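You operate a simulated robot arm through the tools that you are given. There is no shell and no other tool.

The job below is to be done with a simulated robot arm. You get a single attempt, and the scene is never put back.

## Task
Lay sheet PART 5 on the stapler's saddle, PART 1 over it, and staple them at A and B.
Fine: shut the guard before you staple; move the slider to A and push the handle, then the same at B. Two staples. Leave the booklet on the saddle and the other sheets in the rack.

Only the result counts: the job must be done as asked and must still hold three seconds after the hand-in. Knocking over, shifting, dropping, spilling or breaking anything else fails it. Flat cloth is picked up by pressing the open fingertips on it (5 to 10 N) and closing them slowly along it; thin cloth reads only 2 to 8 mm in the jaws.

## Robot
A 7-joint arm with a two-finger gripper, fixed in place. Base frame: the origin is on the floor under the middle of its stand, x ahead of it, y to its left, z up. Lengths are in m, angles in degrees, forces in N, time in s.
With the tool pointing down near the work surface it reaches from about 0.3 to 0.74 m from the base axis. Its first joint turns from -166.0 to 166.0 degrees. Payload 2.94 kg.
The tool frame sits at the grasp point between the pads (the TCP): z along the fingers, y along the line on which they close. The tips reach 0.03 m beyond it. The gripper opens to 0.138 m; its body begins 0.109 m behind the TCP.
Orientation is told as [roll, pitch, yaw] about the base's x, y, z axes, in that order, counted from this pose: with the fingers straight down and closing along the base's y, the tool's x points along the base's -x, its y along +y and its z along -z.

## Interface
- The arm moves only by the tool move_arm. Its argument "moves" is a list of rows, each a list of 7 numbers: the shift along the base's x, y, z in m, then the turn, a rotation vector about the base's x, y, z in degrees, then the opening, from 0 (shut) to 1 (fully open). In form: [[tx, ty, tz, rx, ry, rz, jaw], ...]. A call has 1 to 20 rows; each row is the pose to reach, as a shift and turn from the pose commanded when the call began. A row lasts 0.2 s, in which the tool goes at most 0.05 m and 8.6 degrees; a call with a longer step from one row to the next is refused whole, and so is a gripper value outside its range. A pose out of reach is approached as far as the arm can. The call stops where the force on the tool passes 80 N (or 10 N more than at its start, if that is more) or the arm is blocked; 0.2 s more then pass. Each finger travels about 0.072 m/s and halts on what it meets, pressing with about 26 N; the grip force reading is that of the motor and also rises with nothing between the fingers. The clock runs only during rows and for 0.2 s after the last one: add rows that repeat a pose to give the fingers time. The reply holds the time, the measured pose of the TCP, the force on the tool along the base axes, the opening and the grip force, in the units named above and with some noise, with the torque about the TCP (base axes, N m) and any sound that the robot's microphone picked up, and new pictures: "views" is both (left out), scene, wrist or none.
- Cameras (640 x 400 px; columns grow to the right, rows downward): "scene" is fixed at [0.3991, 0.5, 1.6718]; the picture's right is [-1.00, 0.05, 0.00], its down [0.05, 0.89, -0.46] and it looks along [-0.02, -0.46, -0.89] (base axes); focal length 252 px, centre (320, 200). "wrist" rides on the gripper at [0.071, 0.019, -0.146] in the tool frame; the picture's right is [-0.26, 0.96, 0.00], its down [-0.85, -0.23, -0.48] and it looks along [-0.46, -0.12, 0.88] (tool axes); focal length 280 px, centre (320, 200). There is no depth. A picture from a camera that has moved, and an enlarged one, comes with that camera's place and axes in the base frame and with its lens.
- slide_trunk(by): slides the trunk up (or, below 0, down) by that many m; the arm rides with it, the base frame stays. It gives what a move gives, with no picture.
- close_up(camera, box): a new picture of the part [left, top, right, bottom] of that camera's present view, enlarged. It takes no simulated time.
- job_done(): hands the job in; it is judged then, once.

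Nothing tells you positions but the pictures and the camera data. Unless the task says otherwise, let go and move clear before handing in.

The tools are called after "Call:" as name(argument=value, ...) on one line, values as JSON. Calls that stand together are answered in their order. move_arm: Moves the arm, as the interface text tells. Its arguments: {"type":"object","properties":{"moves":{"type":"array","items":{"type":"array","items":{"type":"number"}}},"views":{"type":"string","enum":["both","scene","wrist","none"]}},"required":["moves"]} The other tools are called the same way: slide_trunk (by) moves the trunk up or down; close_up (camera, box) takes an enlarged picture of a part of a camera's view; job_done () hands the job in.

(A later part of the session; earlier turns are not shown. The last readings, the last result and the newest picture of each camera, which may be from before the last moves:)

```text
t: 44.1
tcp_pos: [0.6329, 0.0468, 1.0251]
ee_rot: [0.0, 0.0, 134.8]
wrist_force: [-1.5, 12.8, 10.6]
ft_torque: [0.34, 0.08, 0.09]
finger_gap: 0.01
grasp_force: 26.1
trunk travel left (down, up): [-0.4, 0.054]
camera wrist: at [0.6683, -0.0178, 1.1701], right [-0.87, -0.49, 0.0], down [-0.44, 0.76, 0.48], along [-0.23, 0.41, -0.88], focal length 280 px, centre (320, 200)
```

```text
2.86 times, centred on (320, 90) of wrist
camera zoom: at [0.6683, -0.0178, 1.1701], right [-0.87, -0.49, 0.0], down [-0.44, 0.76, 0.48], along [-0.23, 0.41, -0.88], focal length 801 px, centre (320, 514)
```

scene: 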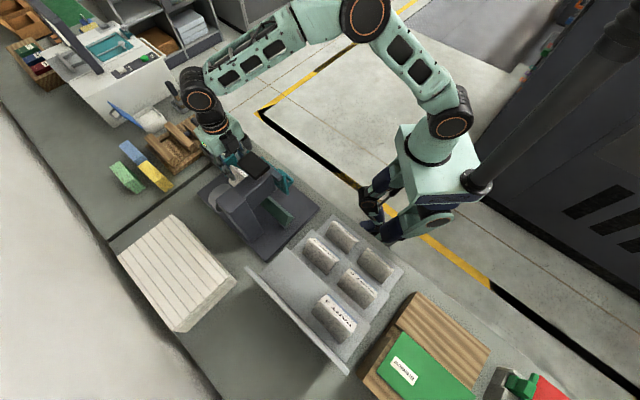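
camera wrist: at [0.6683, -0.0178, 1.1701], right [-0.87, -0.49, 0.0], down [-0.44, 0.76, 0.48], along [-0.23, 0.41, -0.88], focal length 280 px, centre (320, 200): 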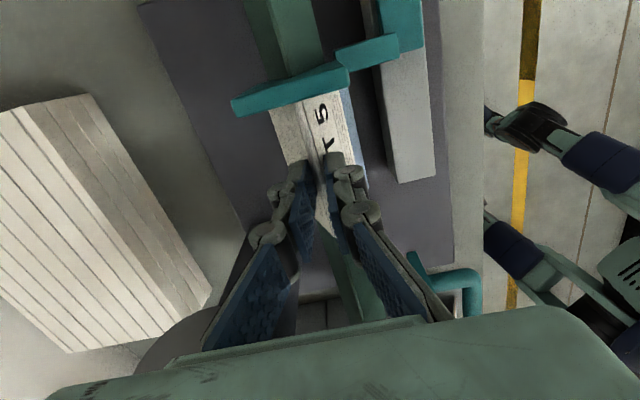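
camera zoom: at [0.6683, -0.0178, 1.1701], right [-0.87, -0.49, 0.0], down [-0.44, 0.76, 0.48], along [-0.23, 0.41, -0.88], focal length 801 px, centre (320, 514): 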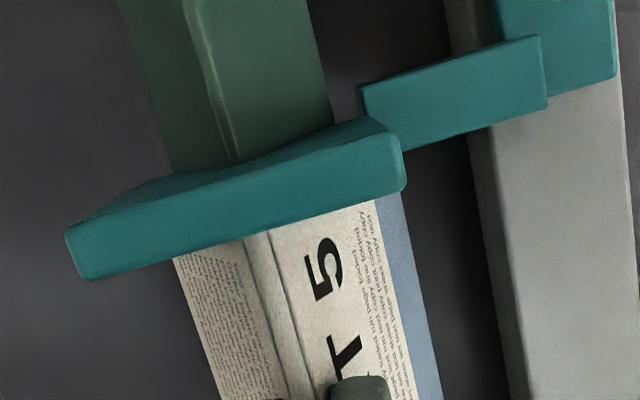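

PART 5 is now flush against the slider plate, with about 10 N of reaction along the saddle. I'll release, rise, and rehearse a low front-side path toward PART 1 with the hand empty.

Call:
move_arm(moves=[[0, 0, 0, 0, 0, 0, 0.12], [0, 0, 0, 0, 0, 0, 0.22], [0, 0, 0, 0, 0, 0, 0.33], [0, 0, 0.02, 0, 0, 0, 0.33], [0, 0, 0.05, 0, 0, 0, 0.33], [0, 0, 0.09, 0, 0, 0, 0.33]], views="wrist")

Call:
close_up(camera="wrist", box=[240, 20, 400, 220])

```text
t: 45.5
tcp_pos: [0.6309, 0.0426, 1.1161]
ee_rot: [0.1, 0.0, 134.8]
wrist_force: [-0.2, 0.3, 0.0]
ft_torque: [0.01, 0.02, 0.02]
finger_gap: 0.0456
grasp_force: 0.1
trunk travel left (down, up): [-0.4, 0.054]
camera wrist: at [0.6682, -0.0213, 1.2615], right [-0.87, -0.49, 0.0], down [-0.43, 0.77, 0.48], along [-0.24, 0.41, -0.88], focal length 280 px, centre (320, 200)
```

wrist: 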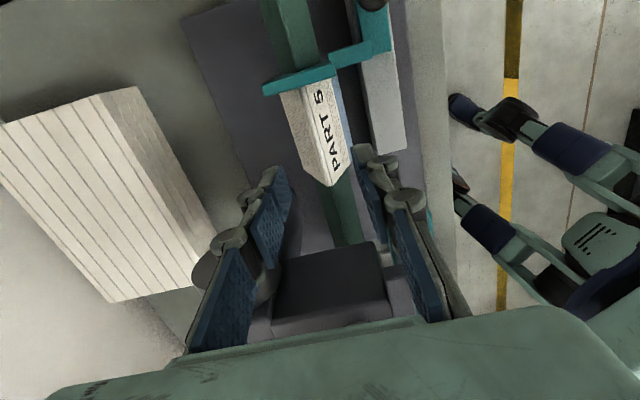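

```text
2.00 times, centred on (320, 120) of wrist
camera zoom: at [0.6682, -0.0213, 1.2615], right [-0.87, -0.49, 0.0], down [-0.43, 0.77, 0.48], along [-0.24, 0.41, -0.88], focal length 561 px, centre (320, 360)
```

zoom: 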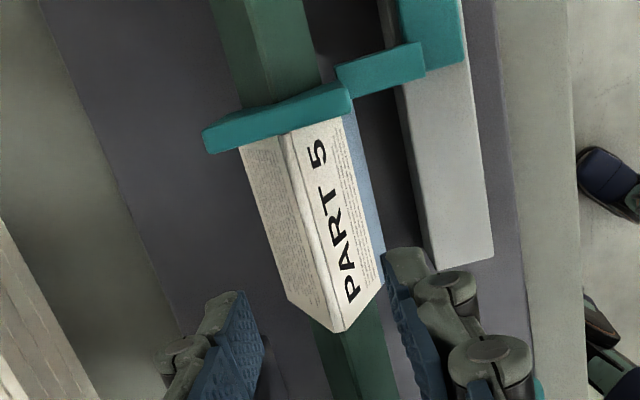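

Call:
move_arm(moves=[[-0.0258, -0.0258, 0, 0, 0, 0, 0.33], [-0.0516, -0.0516, 0, 0, 0, 0, 0.33], [-0.0774, -0.0774, 0, 0, 0, 0, 0.33], [-0.1032, -0.1032, 0, 0, 0, 0, 0.33], [-0.131, -0.0777, 0, 0, 0, 0, 0.33], [-0.1588, -0.0522, 0, 0, 0, 0, 0.33], [-0.1866, -0.0267, 0, 0, 0, 0, 0.33], [-0.2144, -0.0012, 0, 0, 0, 0, 0.33], [-0.2422, 0.0243, 0, 0, 0, 0, 0.33], [-0.27, 0.0498, 0, 0, 0, 0, 0.33], [-0.291, 0.083, 0, 0, 0, 0, 0.33], [-0.312, 0.1162, 0, 0, 0, 0, 0.33], [-0.333, 0.1494, 0, 0, 0, 0, 0.33], [-0.354, 0.1826, 0, 0, 0, 0, 0.33], [-0.375, 0.2158, 0, 0, 0, 0, 0.33], [-0.396, 0.249, 0, 0, 0, 0, 0.33], [-0.417, 0.282, 0, 0, 0, 0, 0.33], [-0.417, 0.282, 0, 0, 0, 0, 0.33]])

Call:
close_up(camera="wrist", box=[200, 60, 440, 280])

```text
t: 49.3
tcp_pos: [0.2172, 0.3263, 1.1141]
ee_rot: [0.0, 0.0, 134.8]
wrist_force: [-0.9, 0.5, 0.6]
ft_torque: [-0.02, -0.01, -0.04]
finger_gap: 0.0453
grasp_force: 0.0
trunk travel left (down, up): [-0.4, 0.054]
camera wrist: at [0.2527, 0.2625, 1.2594], right [-0.87, -0.49, 0.0], down [-0.43, 0.76, 0.48], along [-0.23, 0.41, -0.88], focal length 280 px, centre (320, 200)
```

scene: 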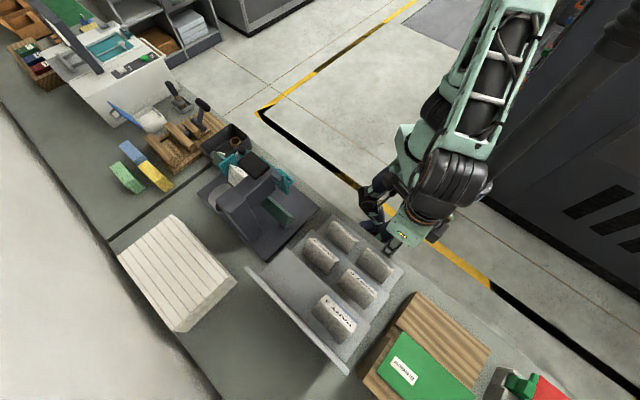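
wrist: 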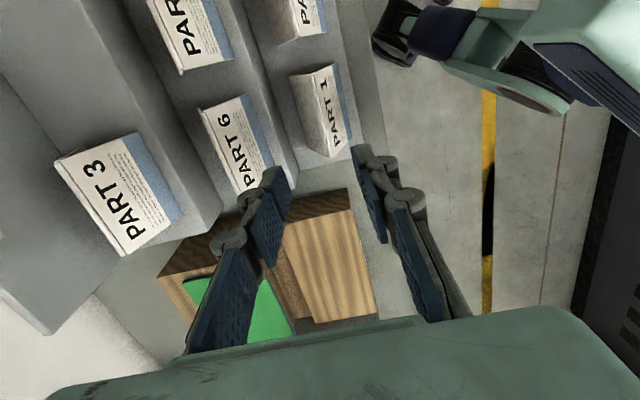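

```text
1.82 times, centred on (320, 170) of wrist
camera zoom: at [0.2527, 0.2625, 1.2594], right [-0.87, -0.49, 0.0], down [-0.43, 0.76, 0.48], along [-0.23, 0.41, -0.88], focal length 510 px, centre (320, 254)
```

zoom: 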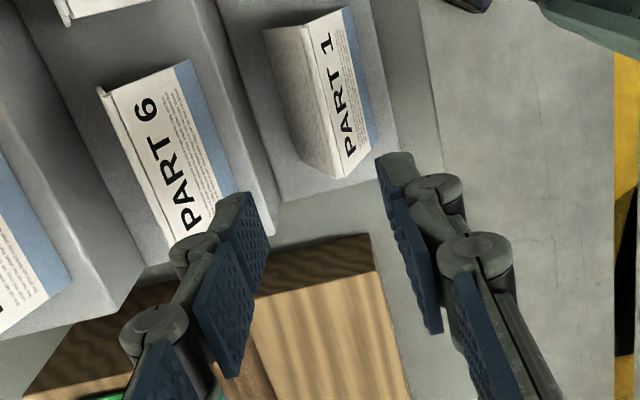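

The path is clear and reachable. PART 1's fold centre is near (0.215, 0.324), apex z≈0.934. I'll descend around its spine.

Call:
move_arm(moves=[[-0.001, -0.0012, -0.03, 0, 0, 0, 0.33], [-0.002, -0.0024, -0.07, 0, 0, 0, 0.33], [-0.002, -0.0024, -0.1, 0, 0, 0, 0.33], [-0.002, -0.0024, -0.125, 0, 0, 0, 0.33], [-0.002, -0.0024, -0.14, 0, 0, 0, 0.33], [-0.002, -0.0024, -0.14, 0, 0, 0, 0.33]], views="wrist")

Call:
close_up(camera="wrist", box=[220, 40, 420, 260])

```text
t: 50.7
tcp_pos: [0.2146, 0.3242, 0.9741]
ee_rot: [0.0, 0.0, 134.7]
wrist_force: [0.5, 0.2, -0.7]
ft_torque: [0.0, -0.02, 0.02]
finger_gap: 0.0455
grasp_force: 0.2
trunk travel left (down, up): [-0.4, 0.054]
camera wrist: at [0.2503, 0.2613, 1.1195], right [-0.87, -0.49, 0.0], down [-0.43, 0.77, 0.48], along [-0.24, 0.41, -0.88], focal length 280 px, centre (320, 200)
```

wrist: 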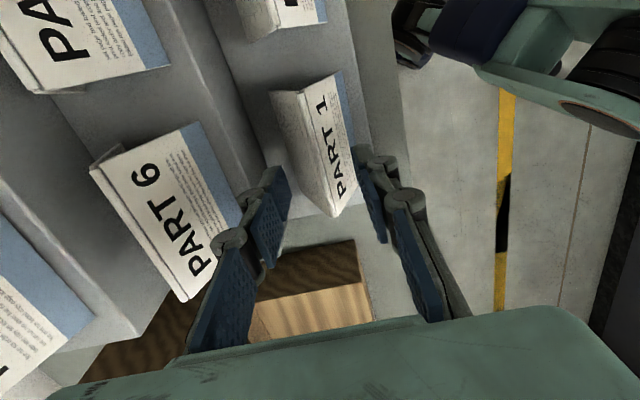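

```text
1.82 times, centred on (320, 150) of wrist
camera zoom: at [0.2503, 0.2613, 1.1195], right [-0.87, -0.49, 0.0], down [-0.43, 0.77, 0.48], along [-0.24, 0.41, -0.88], focal length 510 px, centre (320, 291)
```

zoom: 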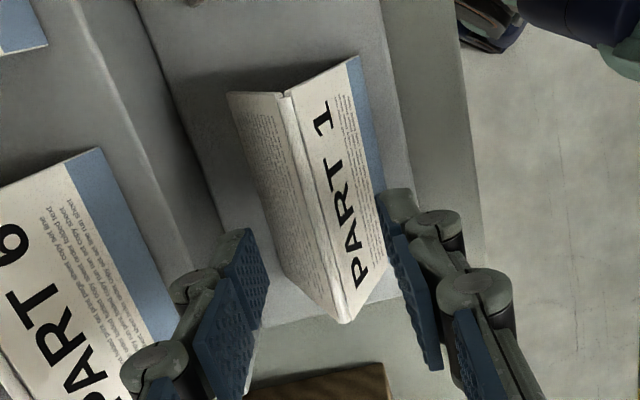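

Call:
move_arm(moves=[[0, 0, 0, 0, 0, 0, 0.28], [0, 0, -0.008, 0, 0, 0, 0.24], [0, 0, -0.016, 0, 0, 0, 0.24], [0, 0, -0.023, 0, 0, 0, 0.24], [0, 0, -0.023, 0, 0, 0, 0.24]], views="wrist")

Call:
close_up(camera="wrist", box=[220, 40, 420, 260])

```text
t: 51.9
tcp_pos: [0.2135, 0.3244, 0.9511]
ee_rot: [-0.1, 0.0, 134.8]
wrist_force: [0.1, -0.8, -0.3]
ft_torque: [0.0, -0.01, 0.03]
finger_gap: 0.0328
grasp_force: 0.1
trunk travel left (down, up): [-0.4, 0.054]
camera wrist: at [0.2504, 0.2608, 1.096], right [-0.87, -0.49, 0.0], down [-0.43, 0.77, 0.48], along [-0.24, 0.41, -0.88], focal length 280 px, centre (320, 200)
```

wrist: 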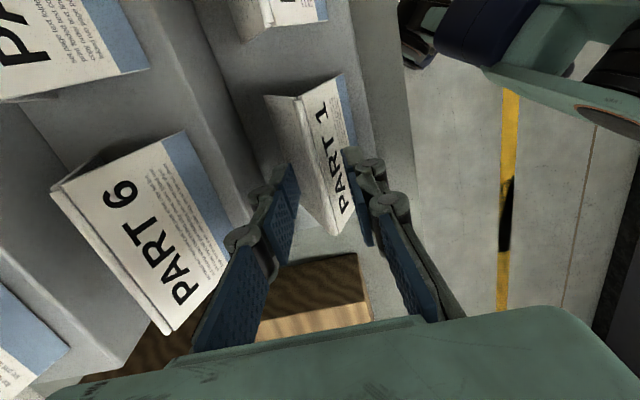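

```text
1.82 times, centred on (320, 150) of wrist
camera zoom: at [0.2504, 0.2608, 1.096], right [-0.87, -0.49, 0.0], down [-0.43, 0.77, 0.48], along [-0.24, 0.41, -0.88], focal length 510 px, centre (320, 291)
```

zoom: 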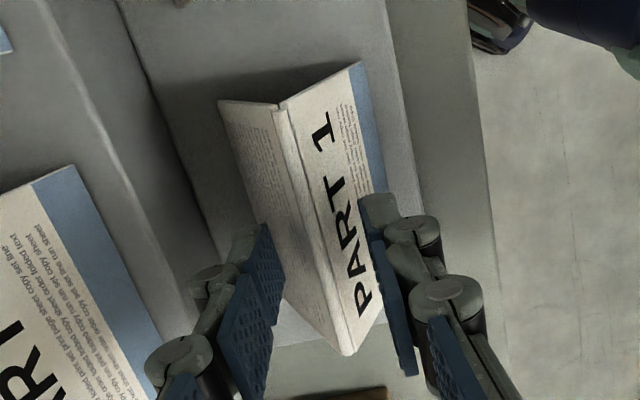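

Call:
move_arm(moves=[[0, 0, 0, 0, 0, 0, 0.2], [0, 0, 0, 0, 0, 0, 0.16], [0, 0, 0, 0, 0, 0, 0.13], [0, 0, 0, 0, 0, 0, 0.1], [0, 0, 0, 0, 0, 0, 0.07], [0, 0, 0, 0, 0, 0, 0.05]], views="none")

```text
t: 53.3
tcp_pos: [0.2135, 0.3254, 0.9512]
ee_rot: [0.0, 0.0, 134.8]
wrist_force: [-0.8, -0.6, 1.6]
ft_torque: [0.02, 0.0, 0.02]
finger_gap: 0.0078
grasp_force: 0.1
trunk travel left (down, up): [-0.4, 0.054]
```

Call:
move_arm(moves=[[0, 0, 0, 0, 0, 0, 0.02], [0, 0, 0, 0, 0, 0, 0], [0, 0, 0, 0, 0, 0, 0]], views="wrist")

Call:
close_up(camera="wrist", box=[220, 40, 420, 260])

```text
t: 54.1
tcp_pos: [0.2138, 0.3255, 0.9512]
ee_rot: [0.0, 0.0, 134.8]
wrist_force: [0.3, 0.0, 5.2]
ft_torque: [0.0, -0.02, -0.03]
finger_gap: 0.0063
grasp_force: 26.6
trunk travel left (down, up): [-0.4, 0.054]
camera wrist: at [0.2504, 0.2607, 1.0963], right [-0.87, -0.49, 0.0], down [-0.43, 0.76, 0.48], along [-0.24, 0.41, -0.88], focal length 280 px, centre (320, 200)
```

wrist: 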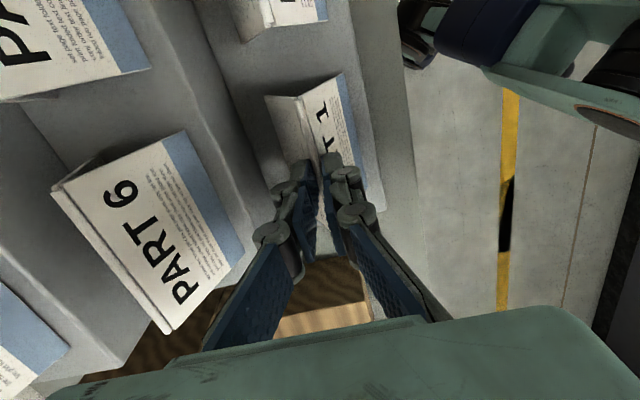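

```text
1.82 times, centred on (320, 150) of wrist
camera zoom: at [0.2504, 0.2607, 1.0963], right [-0.87, -0.49, 0.0], down [-0.43, 0.76, 0.48], along [-0.24, 0.41, -0.88], focal length 510 px, centre (320, 291)
```

zoom: 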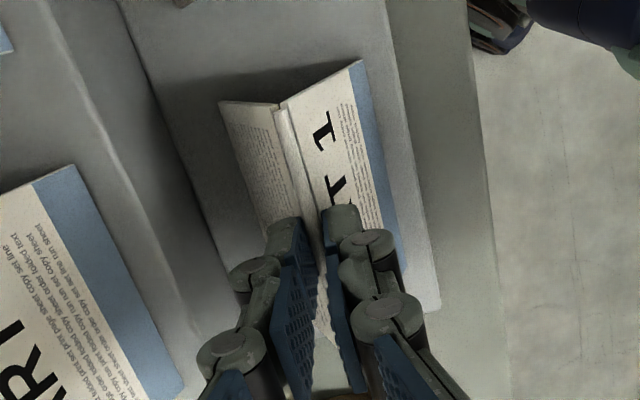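

The fingers hold PART 1's spine with a 6.3 mm gap at 26 N. Since PART 5 slipped out late, I'll lift this sheet only 15 mm and hold it for a while to see whether the grip creeps.

Call:
move_arm(moves=[[0, 0, 0.004, 0, 0, 0, 0], [0, 0, 0.009, 0, 0, 0, 0], [0, 0, 0.015, 0, 0, 0, 0], [0, 0, 0.015, 0, 0, 0, 0]], views="none")

Call:
move_arm(moves=[[0, 0, 0, 0, 0, 0, 0], [0, 0, 0, 0, 0, 0, 0], [0, 0, 0, 0, 0, 0, 0], [0, 0, 0, 0, 0, 0, 0], [0, 0, 0, 0, 0, 0, 0], [0, 0, 0, 0, 0, 0, 0], [0, 0, 0, 0, 0, 0, 0]], views="none")

Call:
move_arm(moves=[[0, 0, 0, 0, 0, 0, 0], [0, 0, 0, 0, 0, 0, 0], [0, 0, 0, 0, 0, 0, 0], [0, 0, 0, 0, 0, 0, 0], [0, 0, 0, 0, 0, 0, 0], [0, 0, 0, 0, 0, 0, 0], [0, 0, 0, 0, 0, 0, 0]], views="wrist")

Call:
close_up(camera="wrist", box=[220, 40, 420, 260])

```text
t: 55.1
tcp_pos: [0.2127, 0.3243, 0.9671]
ee_rot: [0.1, 0.1, 134.8]
wrist_force: [0.1, 0.5, -0.8]
ft_torque: [-0.03, 0.0, 0.01]
finger_gap: 0.0061
grasp_force: 25.7
trunk travel left (down, up): [-0.4, 0.054]
```

```text
t: 56.7
tcp_pos: [0.2137, 0.3243, 0.9665]
ee_rot: [0.1, 0.0, 134.9]
wrist_force: [-0.1, 0.3, 0.4]
ft_torque: [-0.03, 0.02, 0.03]
finger_gap: 0.0061
grasp_force: 25.6
trunk travel left (down, up): [-0.4, 0.054]
```

```text
t: 58.3
tcp_pos: [0.2146, 0.3244, 0.9674]
ee_rot: [0.1, 0.0, 134.7]
wrist_force: [-0.8, -0.2, -0.6]
ft_torque: [0.01, -0.02, 0.02]
finger_gap: 0.006
grasp_force: 26.1
trunk travel left (down, up): [-0.4, 0.054]
camera wrist: at [0.2502, 0.2599, 1.1122], right [-0.87, -0.49, 0.0], down [-0.43, 0.77, 0.48], along [-0.24, 0.41, -0.88], focal length 280 px, centre (320, 200)
```

wrist: 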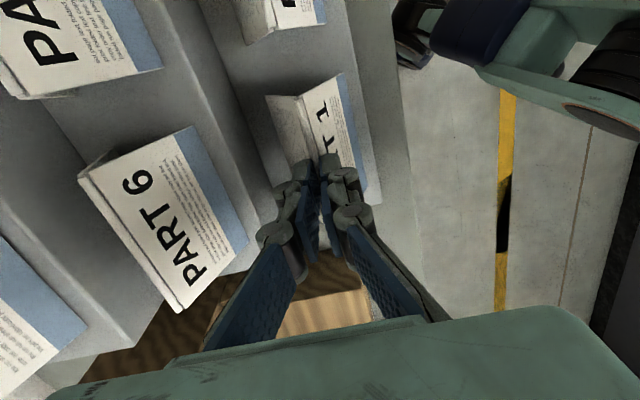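

```text
1.82 times, centred on (320, 150) of wrist
camera zoom: at [0.2502, 0.2599, 1.1122], right [-0.87, -0.49, 0.0], down [-0.43, 0.77, 0.48], along [-0.24, 0.41, -0.88], focal length 510 px, centre (320, 291)
```

zoom: 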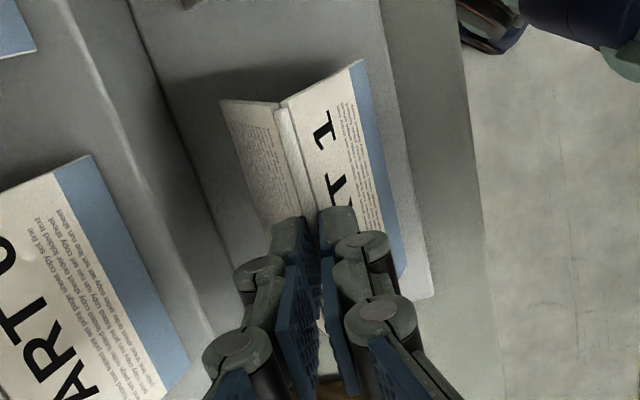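

Call:
move_arm(moves=[[0, 0, 0, 0, 0, 0, 0], [0, 0, 0, 0, 0, 0, 0], [0, 0, 0, 0, 0, 0, 0], [0, 0, 0, 0, 0, 0, 0], [0, 0, 0, 0, 0, 0, 0], [0, 0, 0, 0, 0, 0, 0], [0, 0, 0, 0, 0, 0, 0]], views="none")

Call:
move_arm(moves=[[0, 0, 0, 0, 0, 0, 0], [0, 0, 0, 0, 0, 0, 0], [0, 0, 0, 0, 0, 0, 0], [0, 0, 0, 0, 0, 0, 0], [0, 0, 0, 0, 0, 0, 0], [0, 0, 0, 0, 0, 0, 0], [0, 0, 0, 0, 0, 0, 0]], views="none")

Call:
move_arm(moves=[[0, 0, 0, 0, 0, 0, 0], [0, 0, 0, 0, 0, 0, 0], [0, 0, 0, 0, 0, 0, 0], [0, 0, 0, 0, 0, 0, 0], [0, 0, 0, 0, 0, 0, 0], [0, 0, 0, 0, 0, 0, 0], [0, 0, 0, 0, 0, 0, 0]], views="wrist")

Call:
close_up(camera="wrist", box=[220, 40, 420, 260])

```text
t: 59.9
tcp_pos: [0.2135, 0.3255, 0.9669]
ee_rot: [0.1, 0.0, 134.9]
wrist_force: [0.2, -0.1, -0.5]
ft_torque: [0.03, 0.01, 0.05]
finger_gap: 0.0059
grasp_force: 25.9
trunk travel left (down, up): [-0.4, 0.054]
```

```text
t: 61.5
tcp_pos: [0.213, 0.3241, 0.9667]
ee_rot: [0.2, 0.0, 134.8]
wrist_force: [0.3, -0.4, -0.1]
ft_torque: [-0.02, 0.02, 0.0]
finger_gap: 0.0062
grasp_force: 26.5
trunk travel left (down, up): [-0.4, 0.054]
```

```text
t: 63.1
tcp_pos: [0.2149, 0.3246, 0.9676]
ee_rot: [0.1, 0.0, 134.8]
wrist_force: [0.0, 0.2, 0.1]
ft_torque: [0.01, -0.04, -0.02]
finger_gap: 0.006
grasp_force: 26.3
trunk travel left (down, up): [-0.4, 0.054]
camera wrist: at [0.2502, 0.2599, 1.1122], right [-0.87, -0.49, 0.0], down [-0.43, 0.77, 0.48], along [-0.24, 0.41, -0.88], focal length 280 px, centre (320, 200)
```

wrist: 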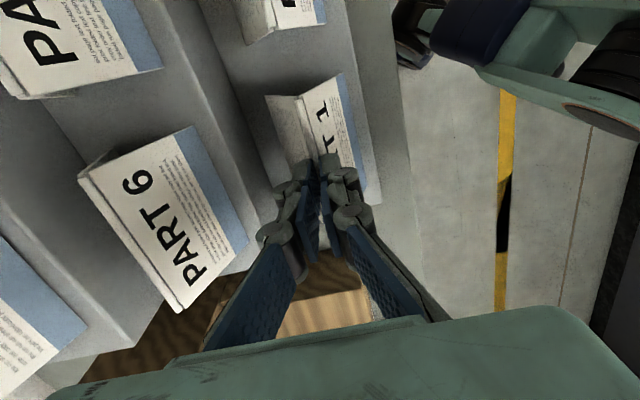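

```text
1.82 times, centred on (320, 150) of wrist
camera zoom: at [0.2502, 0.2599, 1.1122], right [-0.87, -0.49, 0.0], down [-0.43, 0.77, 0.48], along [-0.24, 0.41, -0.88], focal length 510 px, centre (320, 291)
```

zoom: 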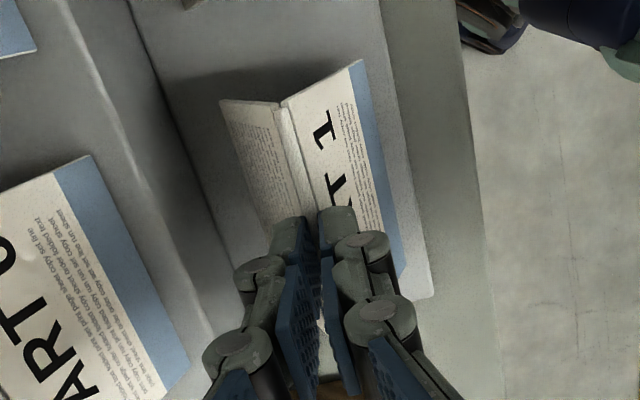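

The grip shows no creep over 8 s, so the earlier drop was probably from the quick descent. I'll carry PART 1 gently: first a smooth straight lift.

Call:
move_arm(moves=[[0, 0, 0.005, 0, 0, 0, 0], [0, 0, 0.015, 0, 0, 0, 0], [0, 0, 0.03, 0, 0, 0, 0], [0, 0, 0.05, 0, 0, 0, 0], [0, 0, 0.07, 0, 0, 0, 0], [0, 0, 0.09, 0, 0, 0, 0], [0, 0, 0.11, 0, 0, 0, 0], [0, 0, 0.13, 0, 0, 0, 0], [0, 0, 0.147, 0, 0, 0, 0], [0, 0, 0.158, 0, 0, 0, 0], [0, 0, 0.163, 0, 0, 0, 0], [0, 0, 0.163, 0, 0, 0, 0]], views="wrist")

```text
t: 65.7
tcp_pos: [0.2137, 0.3243, 1.1271]
ee_rot: [0.5, -0.3, 134.7]
wrist_force: [0.0, 0.7, 0.4]
ft_torque: [0.03, 0.01, -0.03]
finger_gap: 0.0002
grasp_force: 26.3
trunk travel left (down, up): [-0.4, 0.054]
camera wrist: at [0.2513, 0.2602, 1.2722], right [-0.87, -0.49, 0.01], down [-0.43, 0.77, 0.48], along [-0.24, 0.41, -0.88], focal length 280 px, centre (320, 200)
```

wrist: 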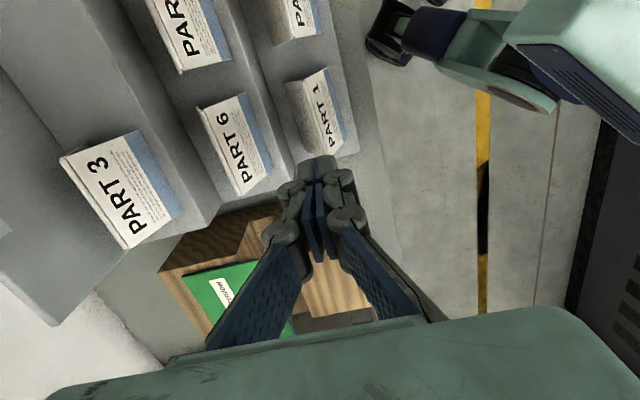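

PART 1 slipped back down onto its own rack step, so the grip only holds for several seconds. I'll look at how it sits now, then re-grip and make one quick, smooth carry.

Call:
close_up(camera="wrist", box=[200, 60, 440, 280])

Call:
close_up(camera="scene", box=[300, 200, 430, 330])

Call:
close_up(camera="scene", box=[190, 110, 310, 230])

```text
1.82 times, centred on (320, 170) of wrist
camera zoom: at [0.2513, 0.2602, 1.2722], right [-0.87, -0.49, 0.01], down [-0.43, 0.77, 0.48], along [-0.24, 0.41, -0.88], focal length 510 px, centre (320, 254)
```

zoom: 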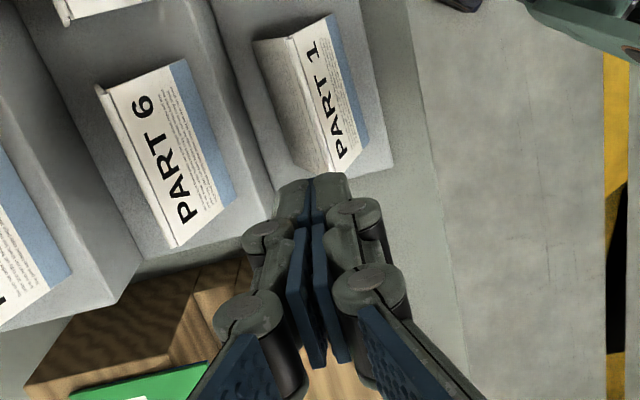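

```text
3.08 times, centred on (365, 265) of scene
camera zoom: at [0.3991, 0.5, 1.6718], right [-1.0, 0.05, 0.0], down [0.05, 0.89, -0.46], along [-0.02, -0.46, -0.89], focal length 776 px, centre (182, 0)
```

zoom: 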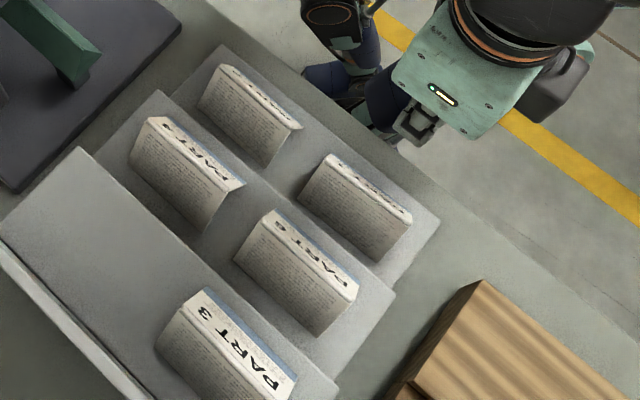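

```text
3.33 times, centred on (250, 170) of scene
camera zoom: at [0.3991, 0.5, 1.6718], right [-1.0, 0.05, 0.0], down [0.05, 0.89, -0.46], along [-0.02, -0.46, -0.89], focal length 840 px, centre (553, 300)
```

zoom: 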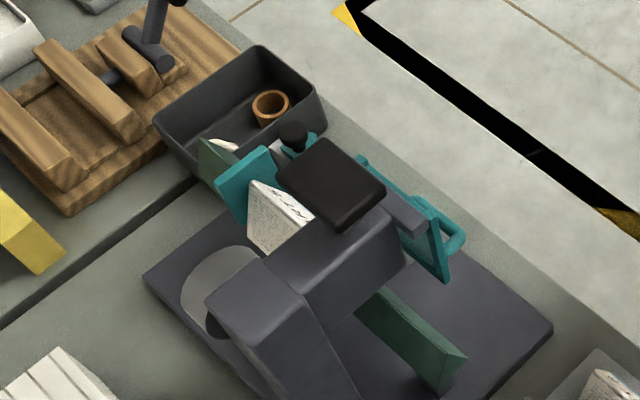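

PART 1 is upright on its step, possibly about 5 mm farther back. I'll open, lower to just above it and re-check alignment.

Call:
move_arm(moves=[[0, 0, 0, 0, 0, 0, 0.15], [0.003, 0.003, -0.03, 0, 0, 0, 0.28], [0.003, 0.003, -0.07, -0.5, 0.3, 0, 0.33], [0.003, 0.003, -0.11, -0.5, 0.3, 0, 0.33], [0.003, 0.003, -0.14, -0.5, 0.3, 0, 0.33], [0.003, 0.003, -0.152, -0.5, 0.3, 0, 0.33], [0.003, 0.003, -0.152, -0.5, 0.3, 0, 0.33]], views="wrist")

Call:
close_up(camera="wrist", box=[220, 40, 420, 260])

```text
t: 67.3
tcp_pos: [0.2155, 0.3285, 0.9765]
ee_rot: [0.6, 0.1, 134.7]
wrist_force: [-0.4, 1.0, 0.2]
ft_torque: [-0.01, 0.01, -0.01]
finger_gap: 0.0456
grasp_force: 0.0
trunk travel left (down, up): [-0.4, 0.054]
camera wrist: at [0.2536, 0.2654, 1.1227], right [-0.87, -0.49, 0.01], down [-0.43, 0.77, 0.47], along [-0.24, 0.41, -0.88], focal length 280 px, centre (320, 200)
```

wrist: 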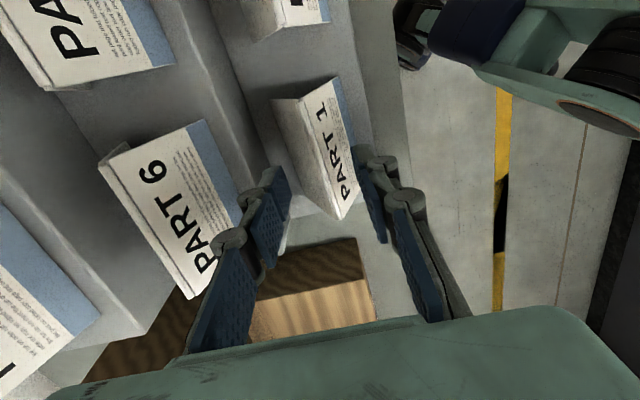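

```text
1.82 times, centred on (320, 150) of wrist
camera zoom: at [0.2536, 0.2654, 1.1227], right [-0.87, -0.49, 0.01], down [-0.43, 0.77, 0.47], along [-0.24, 0.41, -0.88], focal length 510 px, centre (320, 291)
```

zoom: 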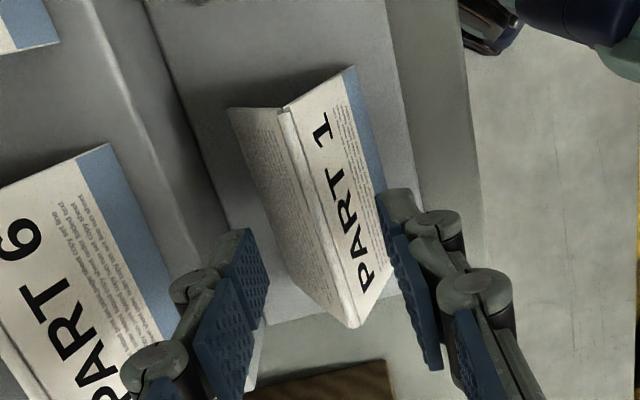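

PART 1 is turned about 4°, so I'll match its yaw, lower and close on the spine.

Call:
move_arm(moves=[[-0.0014, -0.0014, 0, -0.5, 0, 4, 0.3], [-0.0014, -0.0014, -0.008, -0.5, 0, 4, 0.26], [-0.0014, -0.0014, -0.018, -0.5, 0, 4, 0.24], [-0.0014, -0.0014, -0.026, -0.5, 0, 4, 0.24], [-0.0014, -0.0014, -0.026, -0.5, 0, 4, 0.24]], views="wrist")

Call:
close_up(camera="wrist", box=[220, 40, 420, 260])

```text
t: 68.5
tcp_pos: [0.2155, 0.3267, 0.952]
ee_rot: [1.0, 0.4, 138.7]
wrist_force: [-1.0, 0.6, -0.2]
ft_torque: [0.01, 0.01, 0.02]
finger_gap: 0.0332
grasp_force: 0.1
trunk travel left (down, up): [-0.4, 0.054]
camera wrist: at [0.2567, 0.2675, 1.0969], right [-0.83, -0.55, 0.01], down [-0.48, 0.74, 0.47], along [-0.27, 0.38, -0.89], focal length 280 px, centre (320, 200)
```

wrist: 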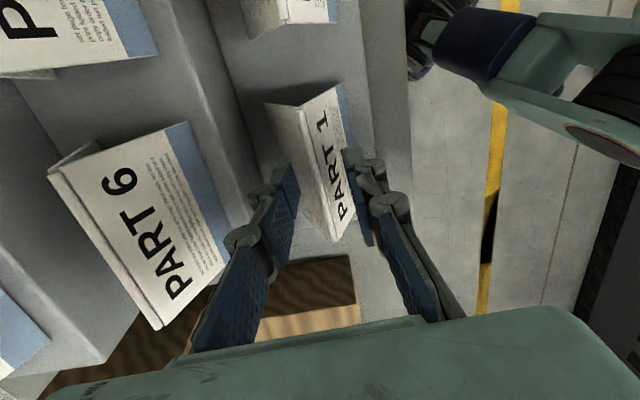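

```text
1.82 times, centred on (320, 150) of wrist
camera zoom: at [0.2567, 0.2675, 1.0969], right [-0.83, -0.55, 0.01], down [-0.48, 0.74, 0.47], along [-0.27, 0.38, -0.89], focal length 510 px, centre (320, 291)
```

zoom: 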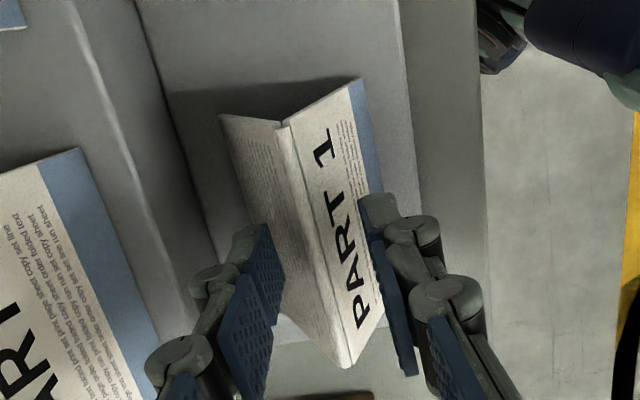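

Alignment is good. I'll close on the spine now.

Call:
move_arm(moves=[[0, 0, -0.003, 0, 0, 0, 0.14], [0, 0, -0.003, 0, 0, 0, 0.08], [0, 0, -0.003, 0, 0, 0, 0.04], [0, 0, -0.003, 0, 0, 0, 0]], views="none")

```text
t: 69.5
tcp_pos: [0.215, 0.3258, 0.9491]
ee_rot: [0.9, 0.3, 138.7]
wrist_force: [-0.7, 0.4, 3.5]
ft_torque: [0.01, 0.0, -0.07]
finger_gap: 0.0094
grasp_force: 25.9
trunk travel left (down, up): [-0.4, 0.054]
```

Call:
move_arm(moves=[[0, 0, 0.012, 0, 0, 0, 0], [0, 0, 0.045, 0, 0, 0, 0], [0.003, -0.0092, 0.09, 0, 0, 0, 0], [0.0143, -0.0332, 0.13, 0.1, 0, -0.4, 0], [0.0341, -0.07, 0.155, 0.3, -0.1, -1.2, 0], [0.0574, -0.1117, 0.169, 0.5, -0.2, -2, 0], [0.0822, -0.1534, 0.176, 0.8, -0.3, -2.8, 0], [0.1104, -0.193, 0.178, 1.0, -0.36, -3.6, 0], [0.1416, -0.2312, 0.178, 1.0, -0.36, -3.7, 0], [0.1762, -0.2659, 0.178, 1.0, -0.36, -3.7, 0], [0.2123, -0.2991, 0.178, 1.0, -0.36, -3.7, 0], [0.2512, -0.3267, 0.178, 1.0, -0.36, -3.7, 0], [0.295, -0.3394, 0.178, 1.0, -0.36, -3.7, 0], [0.341, -0.3345, 0.178, 1.0, -0.36, -3.7, 0], [0.3756, -0.3125, 0.178, 1.0, -0.36, -3.7, 0], [0.3983, -0.2899, 0.175, 1.0, -0.36, -3.7, 0], [0.4096, -0.2786, 0.165, 1.0, -0.36, -3.7, 0], [0.4131, -0.2751, 0.15, 1.0, -0.36, -3.7, 0], [0.4131, -0.2751, 0.132, 1.0, -0.36, -3.7, 0], [0.4131, -0.2751, 0.114, 1.0, -0.36, -3.7, 0]])

Call:
close_up(camera="wrist", box=[200, 20, 440, 240])

Call:
close_up(camera="scene", box=[170, 90, 330, 250])

```text
t: 73.7
tcp_pos: [0.6295, 0.0517, 1.0604]
ee_rot: [0.0, -0.1, 135.1]
wrist_force: [1.2, 0.2, -0.5]
ft_torque: [-0.01, 0.02, -0.01]
finger_gap: 0.0001
grasp_force: 25.9
trunk travel left (down, up): [-0.4, 0.054]
camera wrist: at [0.6661, -0.0129, 1.2062], right [-0.87, -0.5, 0.0], down [-0.44, 0.76, 0.48], along [-0.24, 0.41, -0.88], focal length 280 px, centre (320, 200)
```

scene: 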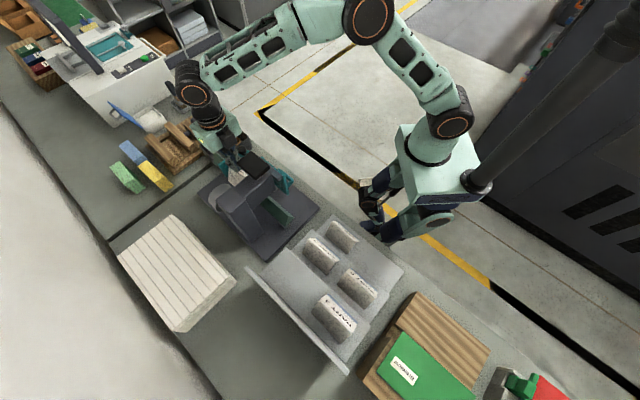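
wrist: 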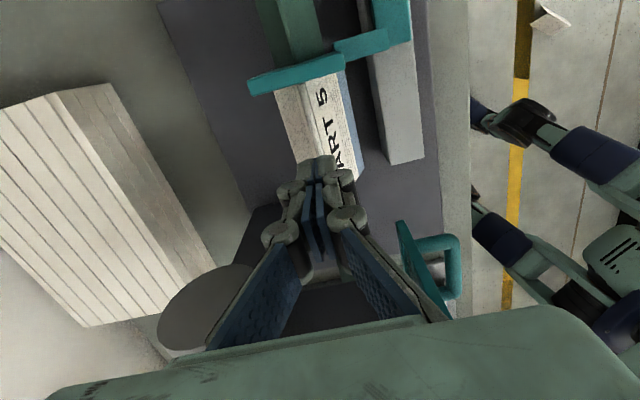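

```text
1.82 times, centred on (320, 130) of wrist
camera zoom: at [0.6661, -0.0129, 1.2062], right [-0.87, -0.5, 0.0], down [-0.44, 0.76, 0.48], along [-0.24, 0.41, -0.88], focal length 510 px, centre (320, 327)
```

zoom: 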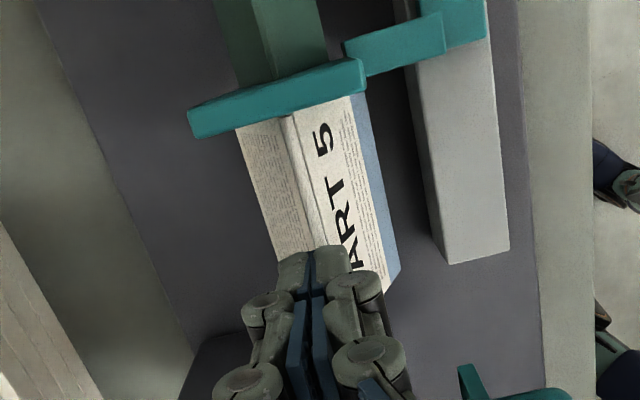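

```text
2.50 times, centred on (250, 170) of scene
camera zoom: at [0.3991, 0.5, 1.6718], right [-1.0, 0.05, 0.0], down [0.05, 0.89, -0.46], along [-0.02, -0.46, -0.89], focal length 630 px, centre (495, 275)
```

zoom: 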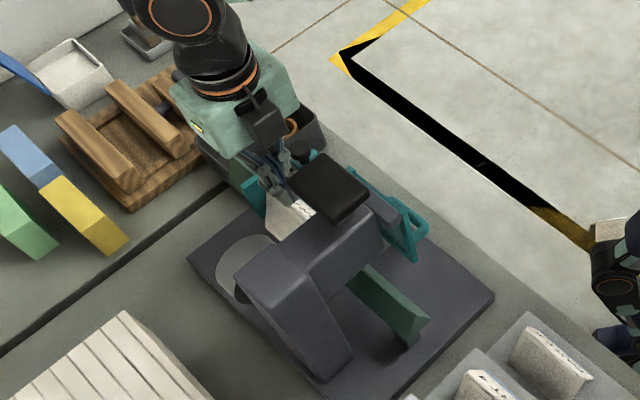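

PART 1 was lost on the way: the fingers are empty and it's gone from the rack. I can see a white patch near the robot's base, so I'll look closely there.

Call:
close_up(camera="scene", box=[330, 140, 430, 240])

Call:
close_up(camera="wrist", box=[480, 0, 640, 140])

Call:
close_up(camera="scene", box=[270, 200, 430, 360])

```text
4.00 times, centred on (380, 190) of scene
camera zoom: at [0.3991, 0.5, 1.6718], right [-1.0, 0.05, 0.0], down [0.05, 0.89, -0.46], along [-0.02, -0.46, -0.89], focal length 1008 px, centre (80, 240)
```

zoom: 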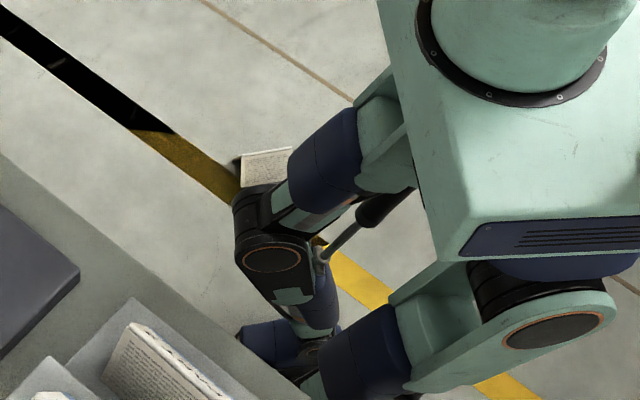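

```text
2.86 times, centred on (560, 70) of wrist
camera zoom: at [0.6661, -0.0129, 1.2062], right [-0.87, -0.5, 0.0], down [-0.44, 0.76, 0.48], along [-0.24, 0.41, -0.88], focal length 801 px, centre (-366, 571)
```

zoom: 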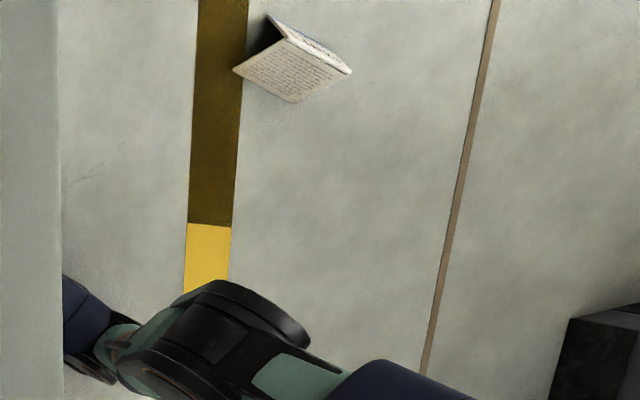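

```text
2.50 times, centred on (350, 280) of scene
camera zoom: at [0.3991, 0.5, 1.6718], right [-1.0, 0.05, 0.0], down [0.05, 0.89, -0.46], along [-0.02, -0.46, -0.89], focal length 630 px, centre (245, 0)
```

zoom: 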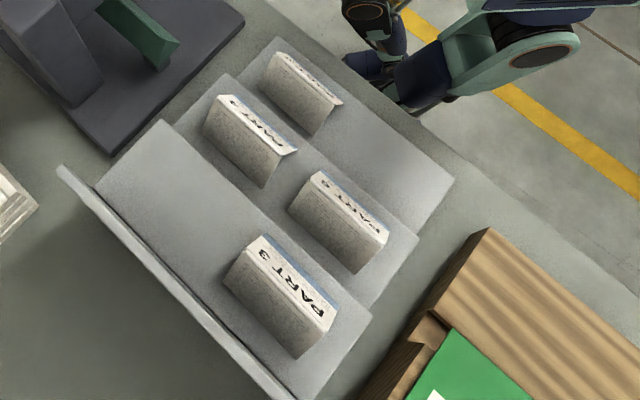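

PART 1 fell and is standing upright on the floor at roughly (0.0, -0.49), within reach to the robot's right, and the trunk can drop 0.4 m. I'll try to recover it, gripping it by its two ends, which avoids the wedge slip. First I'll rise clear of the stapler and swing right.

Call:
move_arm(moves=[[0, 0, 0.03, 0, 0, 0, 0], [0, 0, 0.07, 0, 0, 0, 0], [0, 0, 0.11, 0, 0, 0, 0], [0, 0, 0.15, 0, 0, 0, 0], [-0.01, -0.03, 0.18, 0, 0, -4, 0], [-0.02, -0.07, 0.19, 0, 0, -10, 0], [-0.03, -0.11, 0.19, 0, 0, -17, 0], [-0.05, -0.15, 0.19, 0, 0, -25, 0], [-0.07, -0.19, 0.19, 0, 0, -33, 0], [-0.09, -0.23, 0.19, 0, 0, -41, 0], [-0.11, -0.27, 0.19, 0, 0, -49, 0], [-0.14, -0.3, 0.19, 0, 0, -57, 0], [-0.17, -0.33, 0.19, 0, 0, -65, 0], [-0.2, -0.36, 0.19, 0, 0, -73, 0], [-0.23, -0.39, 0.19, 0, 0, -81, 0], [-0.26, -0.42, 0.19, 0, 0, -89, 0], [-0.26, -0.42, 0.19, 0, 0, -89, 0]])

```text
t: 77.3
tcp_pos: [0.3693, -0.3684, 1.2511]
ee_rot: [0.0, 0.0, 46.0]
wrist_force: [-0.2, -0.9, -0.1]
ft_torque: [0.03, -0.03, -0.04]
finger_gap: 0.0002
grasp_force: 26.5
trunk travel left (down, up): [-0.4, 0.054]
camera wrist: at [0.3059, -0.407, 1.3956], right [-0.51, 0.86, 0.0], down [0.76, 0.45, 0.48], along [0.41, 0.24, -0.88], focal length 280 px, centre (320, 200)
```

scene: 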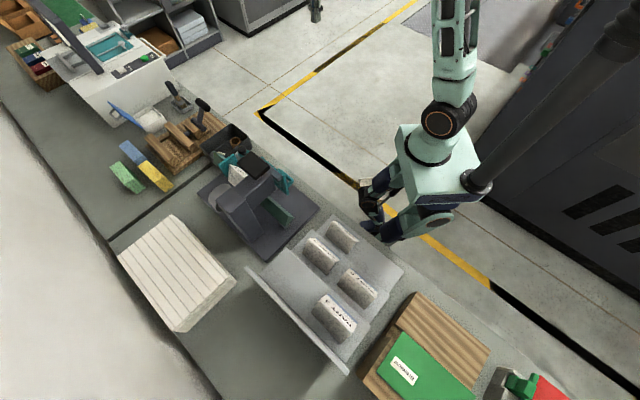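
wrist: 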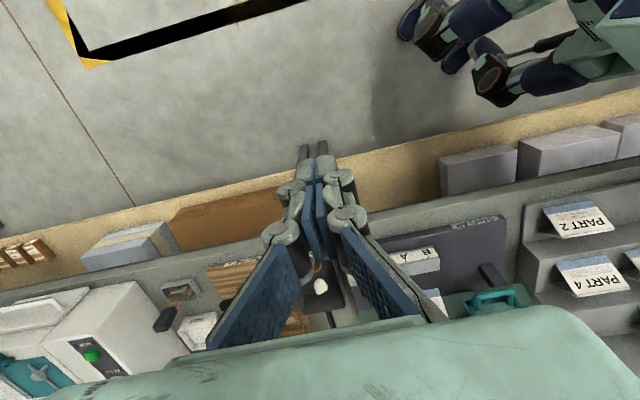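

Call:
move_arm(moves=[[-0.03, -0.02, 0, 0, 0, -8, 0], [-0.065, -0.04, 0, 0, 0, -16, 0], [-0.1, -0.06, 0, 0, 0, -24, 0], [-0.135, -0.08, 0, 0, 0, -32, 0], [-0.17, -0.1, 0, 0, 0, -40, 0], [-0.205, -0.115, 0, 0, 0, -48, 0], [-0.24, -0.125, 0, 0, 0, -56, 0], [-0.275, -0.13, 0, 0, 0, -64, 0], [-0.31, -0.13, 0, 0, 0, -72, 0], [-0.345, -0.13, 0, 0, 0, -80, 0], [-0.37, -0.13, 0, 0, 0, -88, 0.3], [-0.37, -0.13, 0, 0, 0, -91, 0.6], [-0.37, -0.13, 0, 0, 0, -91, 0.8]])

```text
t: 80.1
tcp_pos: [-0.0019, -0.4986, 1.251]
ee_rot: [0.0, 0.0, -45.1]
wrist_force: [-0.1, 0.4, -0.9]
ft_torque: [-0.01, 0.0, -0.02]
finger_gap: 0.1049
grasp_force: 0.0
trunk travel left (down, up): [-0.4, 0.054]
camera wrist: at [-0.038, -0.4366, 1.3971], right [0.87, 0.5, 0.0], down [0.44, -0.76, 0.48], along [0.24, -0.41, -0.88], focal length 280 px, centre (320, 200)
```

scene: 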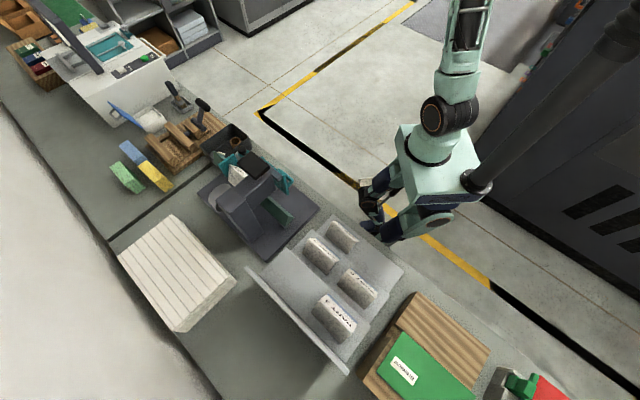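
wrist: 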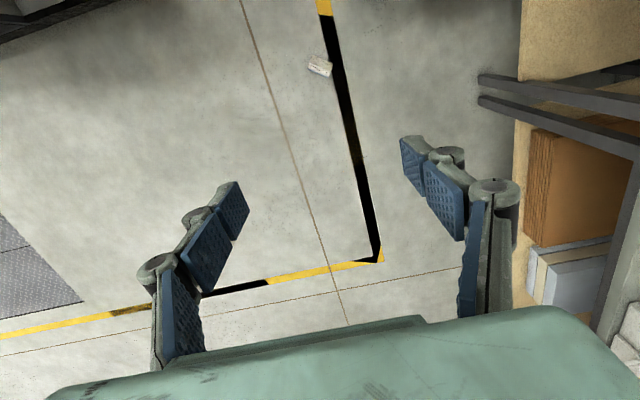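

Call:
close_up(camera="wrist", box=[280, 30, 360, 110])

Call:
close_up(camera="wrist", box=[0, 0, 320, 200])

```text
5.00 times, centred on (320, 70) of wrist
camera zoom: at [-0.038, -0.4366, 1.3971], right [0.87, 0.5, 0.0], down [0.44, -0.76, 0.48], along [0.24, -0.41, -0.88], focal length 1402 px, centre (320, 850)
```

zoom: 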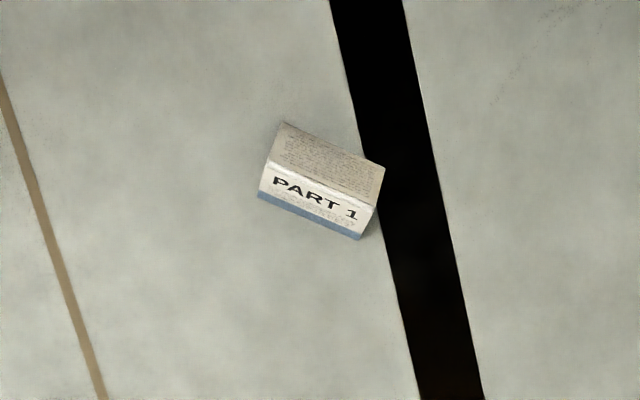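

```text
2.00 times, centred on (160, 100) of wrist
camera zoom: at [-0.038, -0.4366, 1.3971], right [0.87, 0.5, 0.0], down [0.44, -0.76, 0.48], along [0.24, -0.41, -0.88], focal length 561 px, centre (640, 400)
```

zoom: 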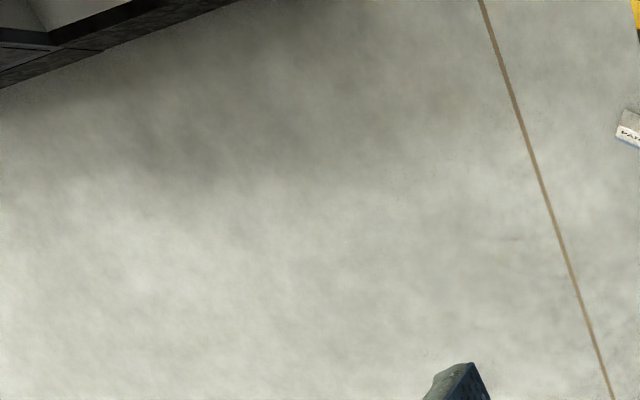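

The sheet stands on the floor directly below the tool, fold at azimuth ≈9°, centre ≈(0.0, -0.497), label facing −y. I'll align the fingers to close along the fold and open wide.

Call:
move_arm(moves=[[0.0005, 0.001, -0.02, 0, 0, -8, 0.9], [0.001, 0.0018, -0.05, 0, 0, -16, 0.95], [0.001, 0.0018, -0.09, 0, 0, -24, 0.95], [0.001, 0.0018, -0.13, 0, 0, -32, 0.95], [0.001, 0.0018, -0.17, 0, 0, -36, 0.95], [0.001, 0.0018, -0.21, 0, 0, -36, 0.95], [0.001, 0.0018, -0.25, 0, 0, -36, 0.95], [0.001, 0.0018, -0.25, 0, 0, -36, 0.95]], views="wrist")

Call:
close_up(camera="wrist", box=[240, 0, 400, 120])

```text
t: 81.9
tcp_pos: [-0.0001, -0.4972, 1.0031]
ee_rot: [-0.1, 0.0, -80.9]
wrist_force: [0.0, 0.3, 0.2]
ft_torque: [0.02, -0.01, 0.0]
finger_gap: 0.1313
grasp_force: 0.0
trunk travel left (down, up): [-0.4, 0.054]
camera wrist: at [0.0078, -0.4246, 1.1479], right [0.99, -0.11, 0.0], down [-0.09, -0.87, 0.48], along [-0.05, -0.47, -0.88], focal length 280 px, centre (320, 200)
```

wrist: 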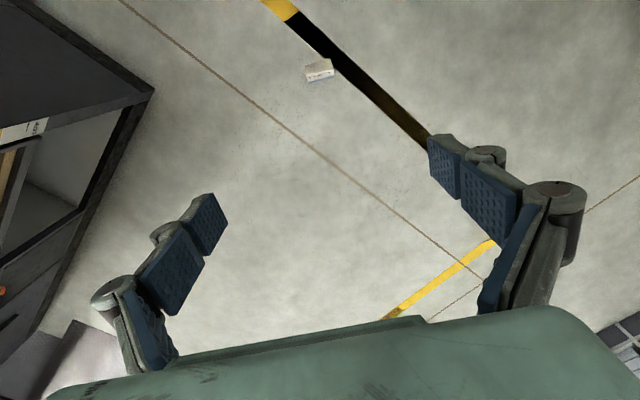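

```text
3.33 times, centred on (320, 60) of wrist
camera zoom: at [0.0078, -0.4246, 1.1479], right [0.99, -0.11, 0.0], down [-0.09, -0.87, 0.48], along [-0.05, -0.47, -0.88], focal length 935 px, centre (320, 667)
```

zoom: 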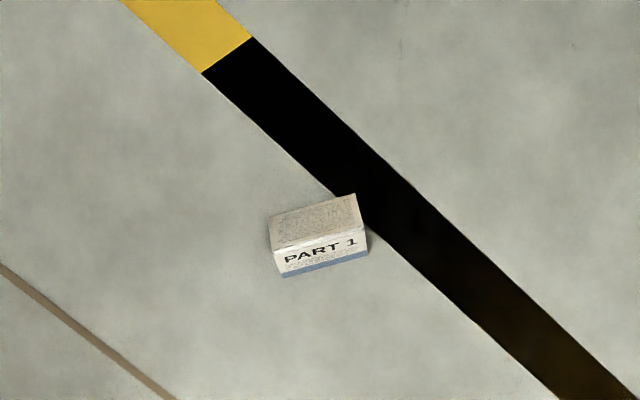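

Now I'll slide the trunk down.

Call:
slide_trunk(by=-0.2)

```text
t: 84.1
tcp_pos: [-0.0006, -0.4964, 0.8027]
ee_rot: [-0.1, 0.0, -80.9]
wrist_force: [-0.6, -0.6, 0.6]
ft_torque: [0.02, 0.0, -0.01]
finger_gap: 0.131
grasp_force: 0.0
trunk travel left (down, up): [-0.2, 0.254]
```

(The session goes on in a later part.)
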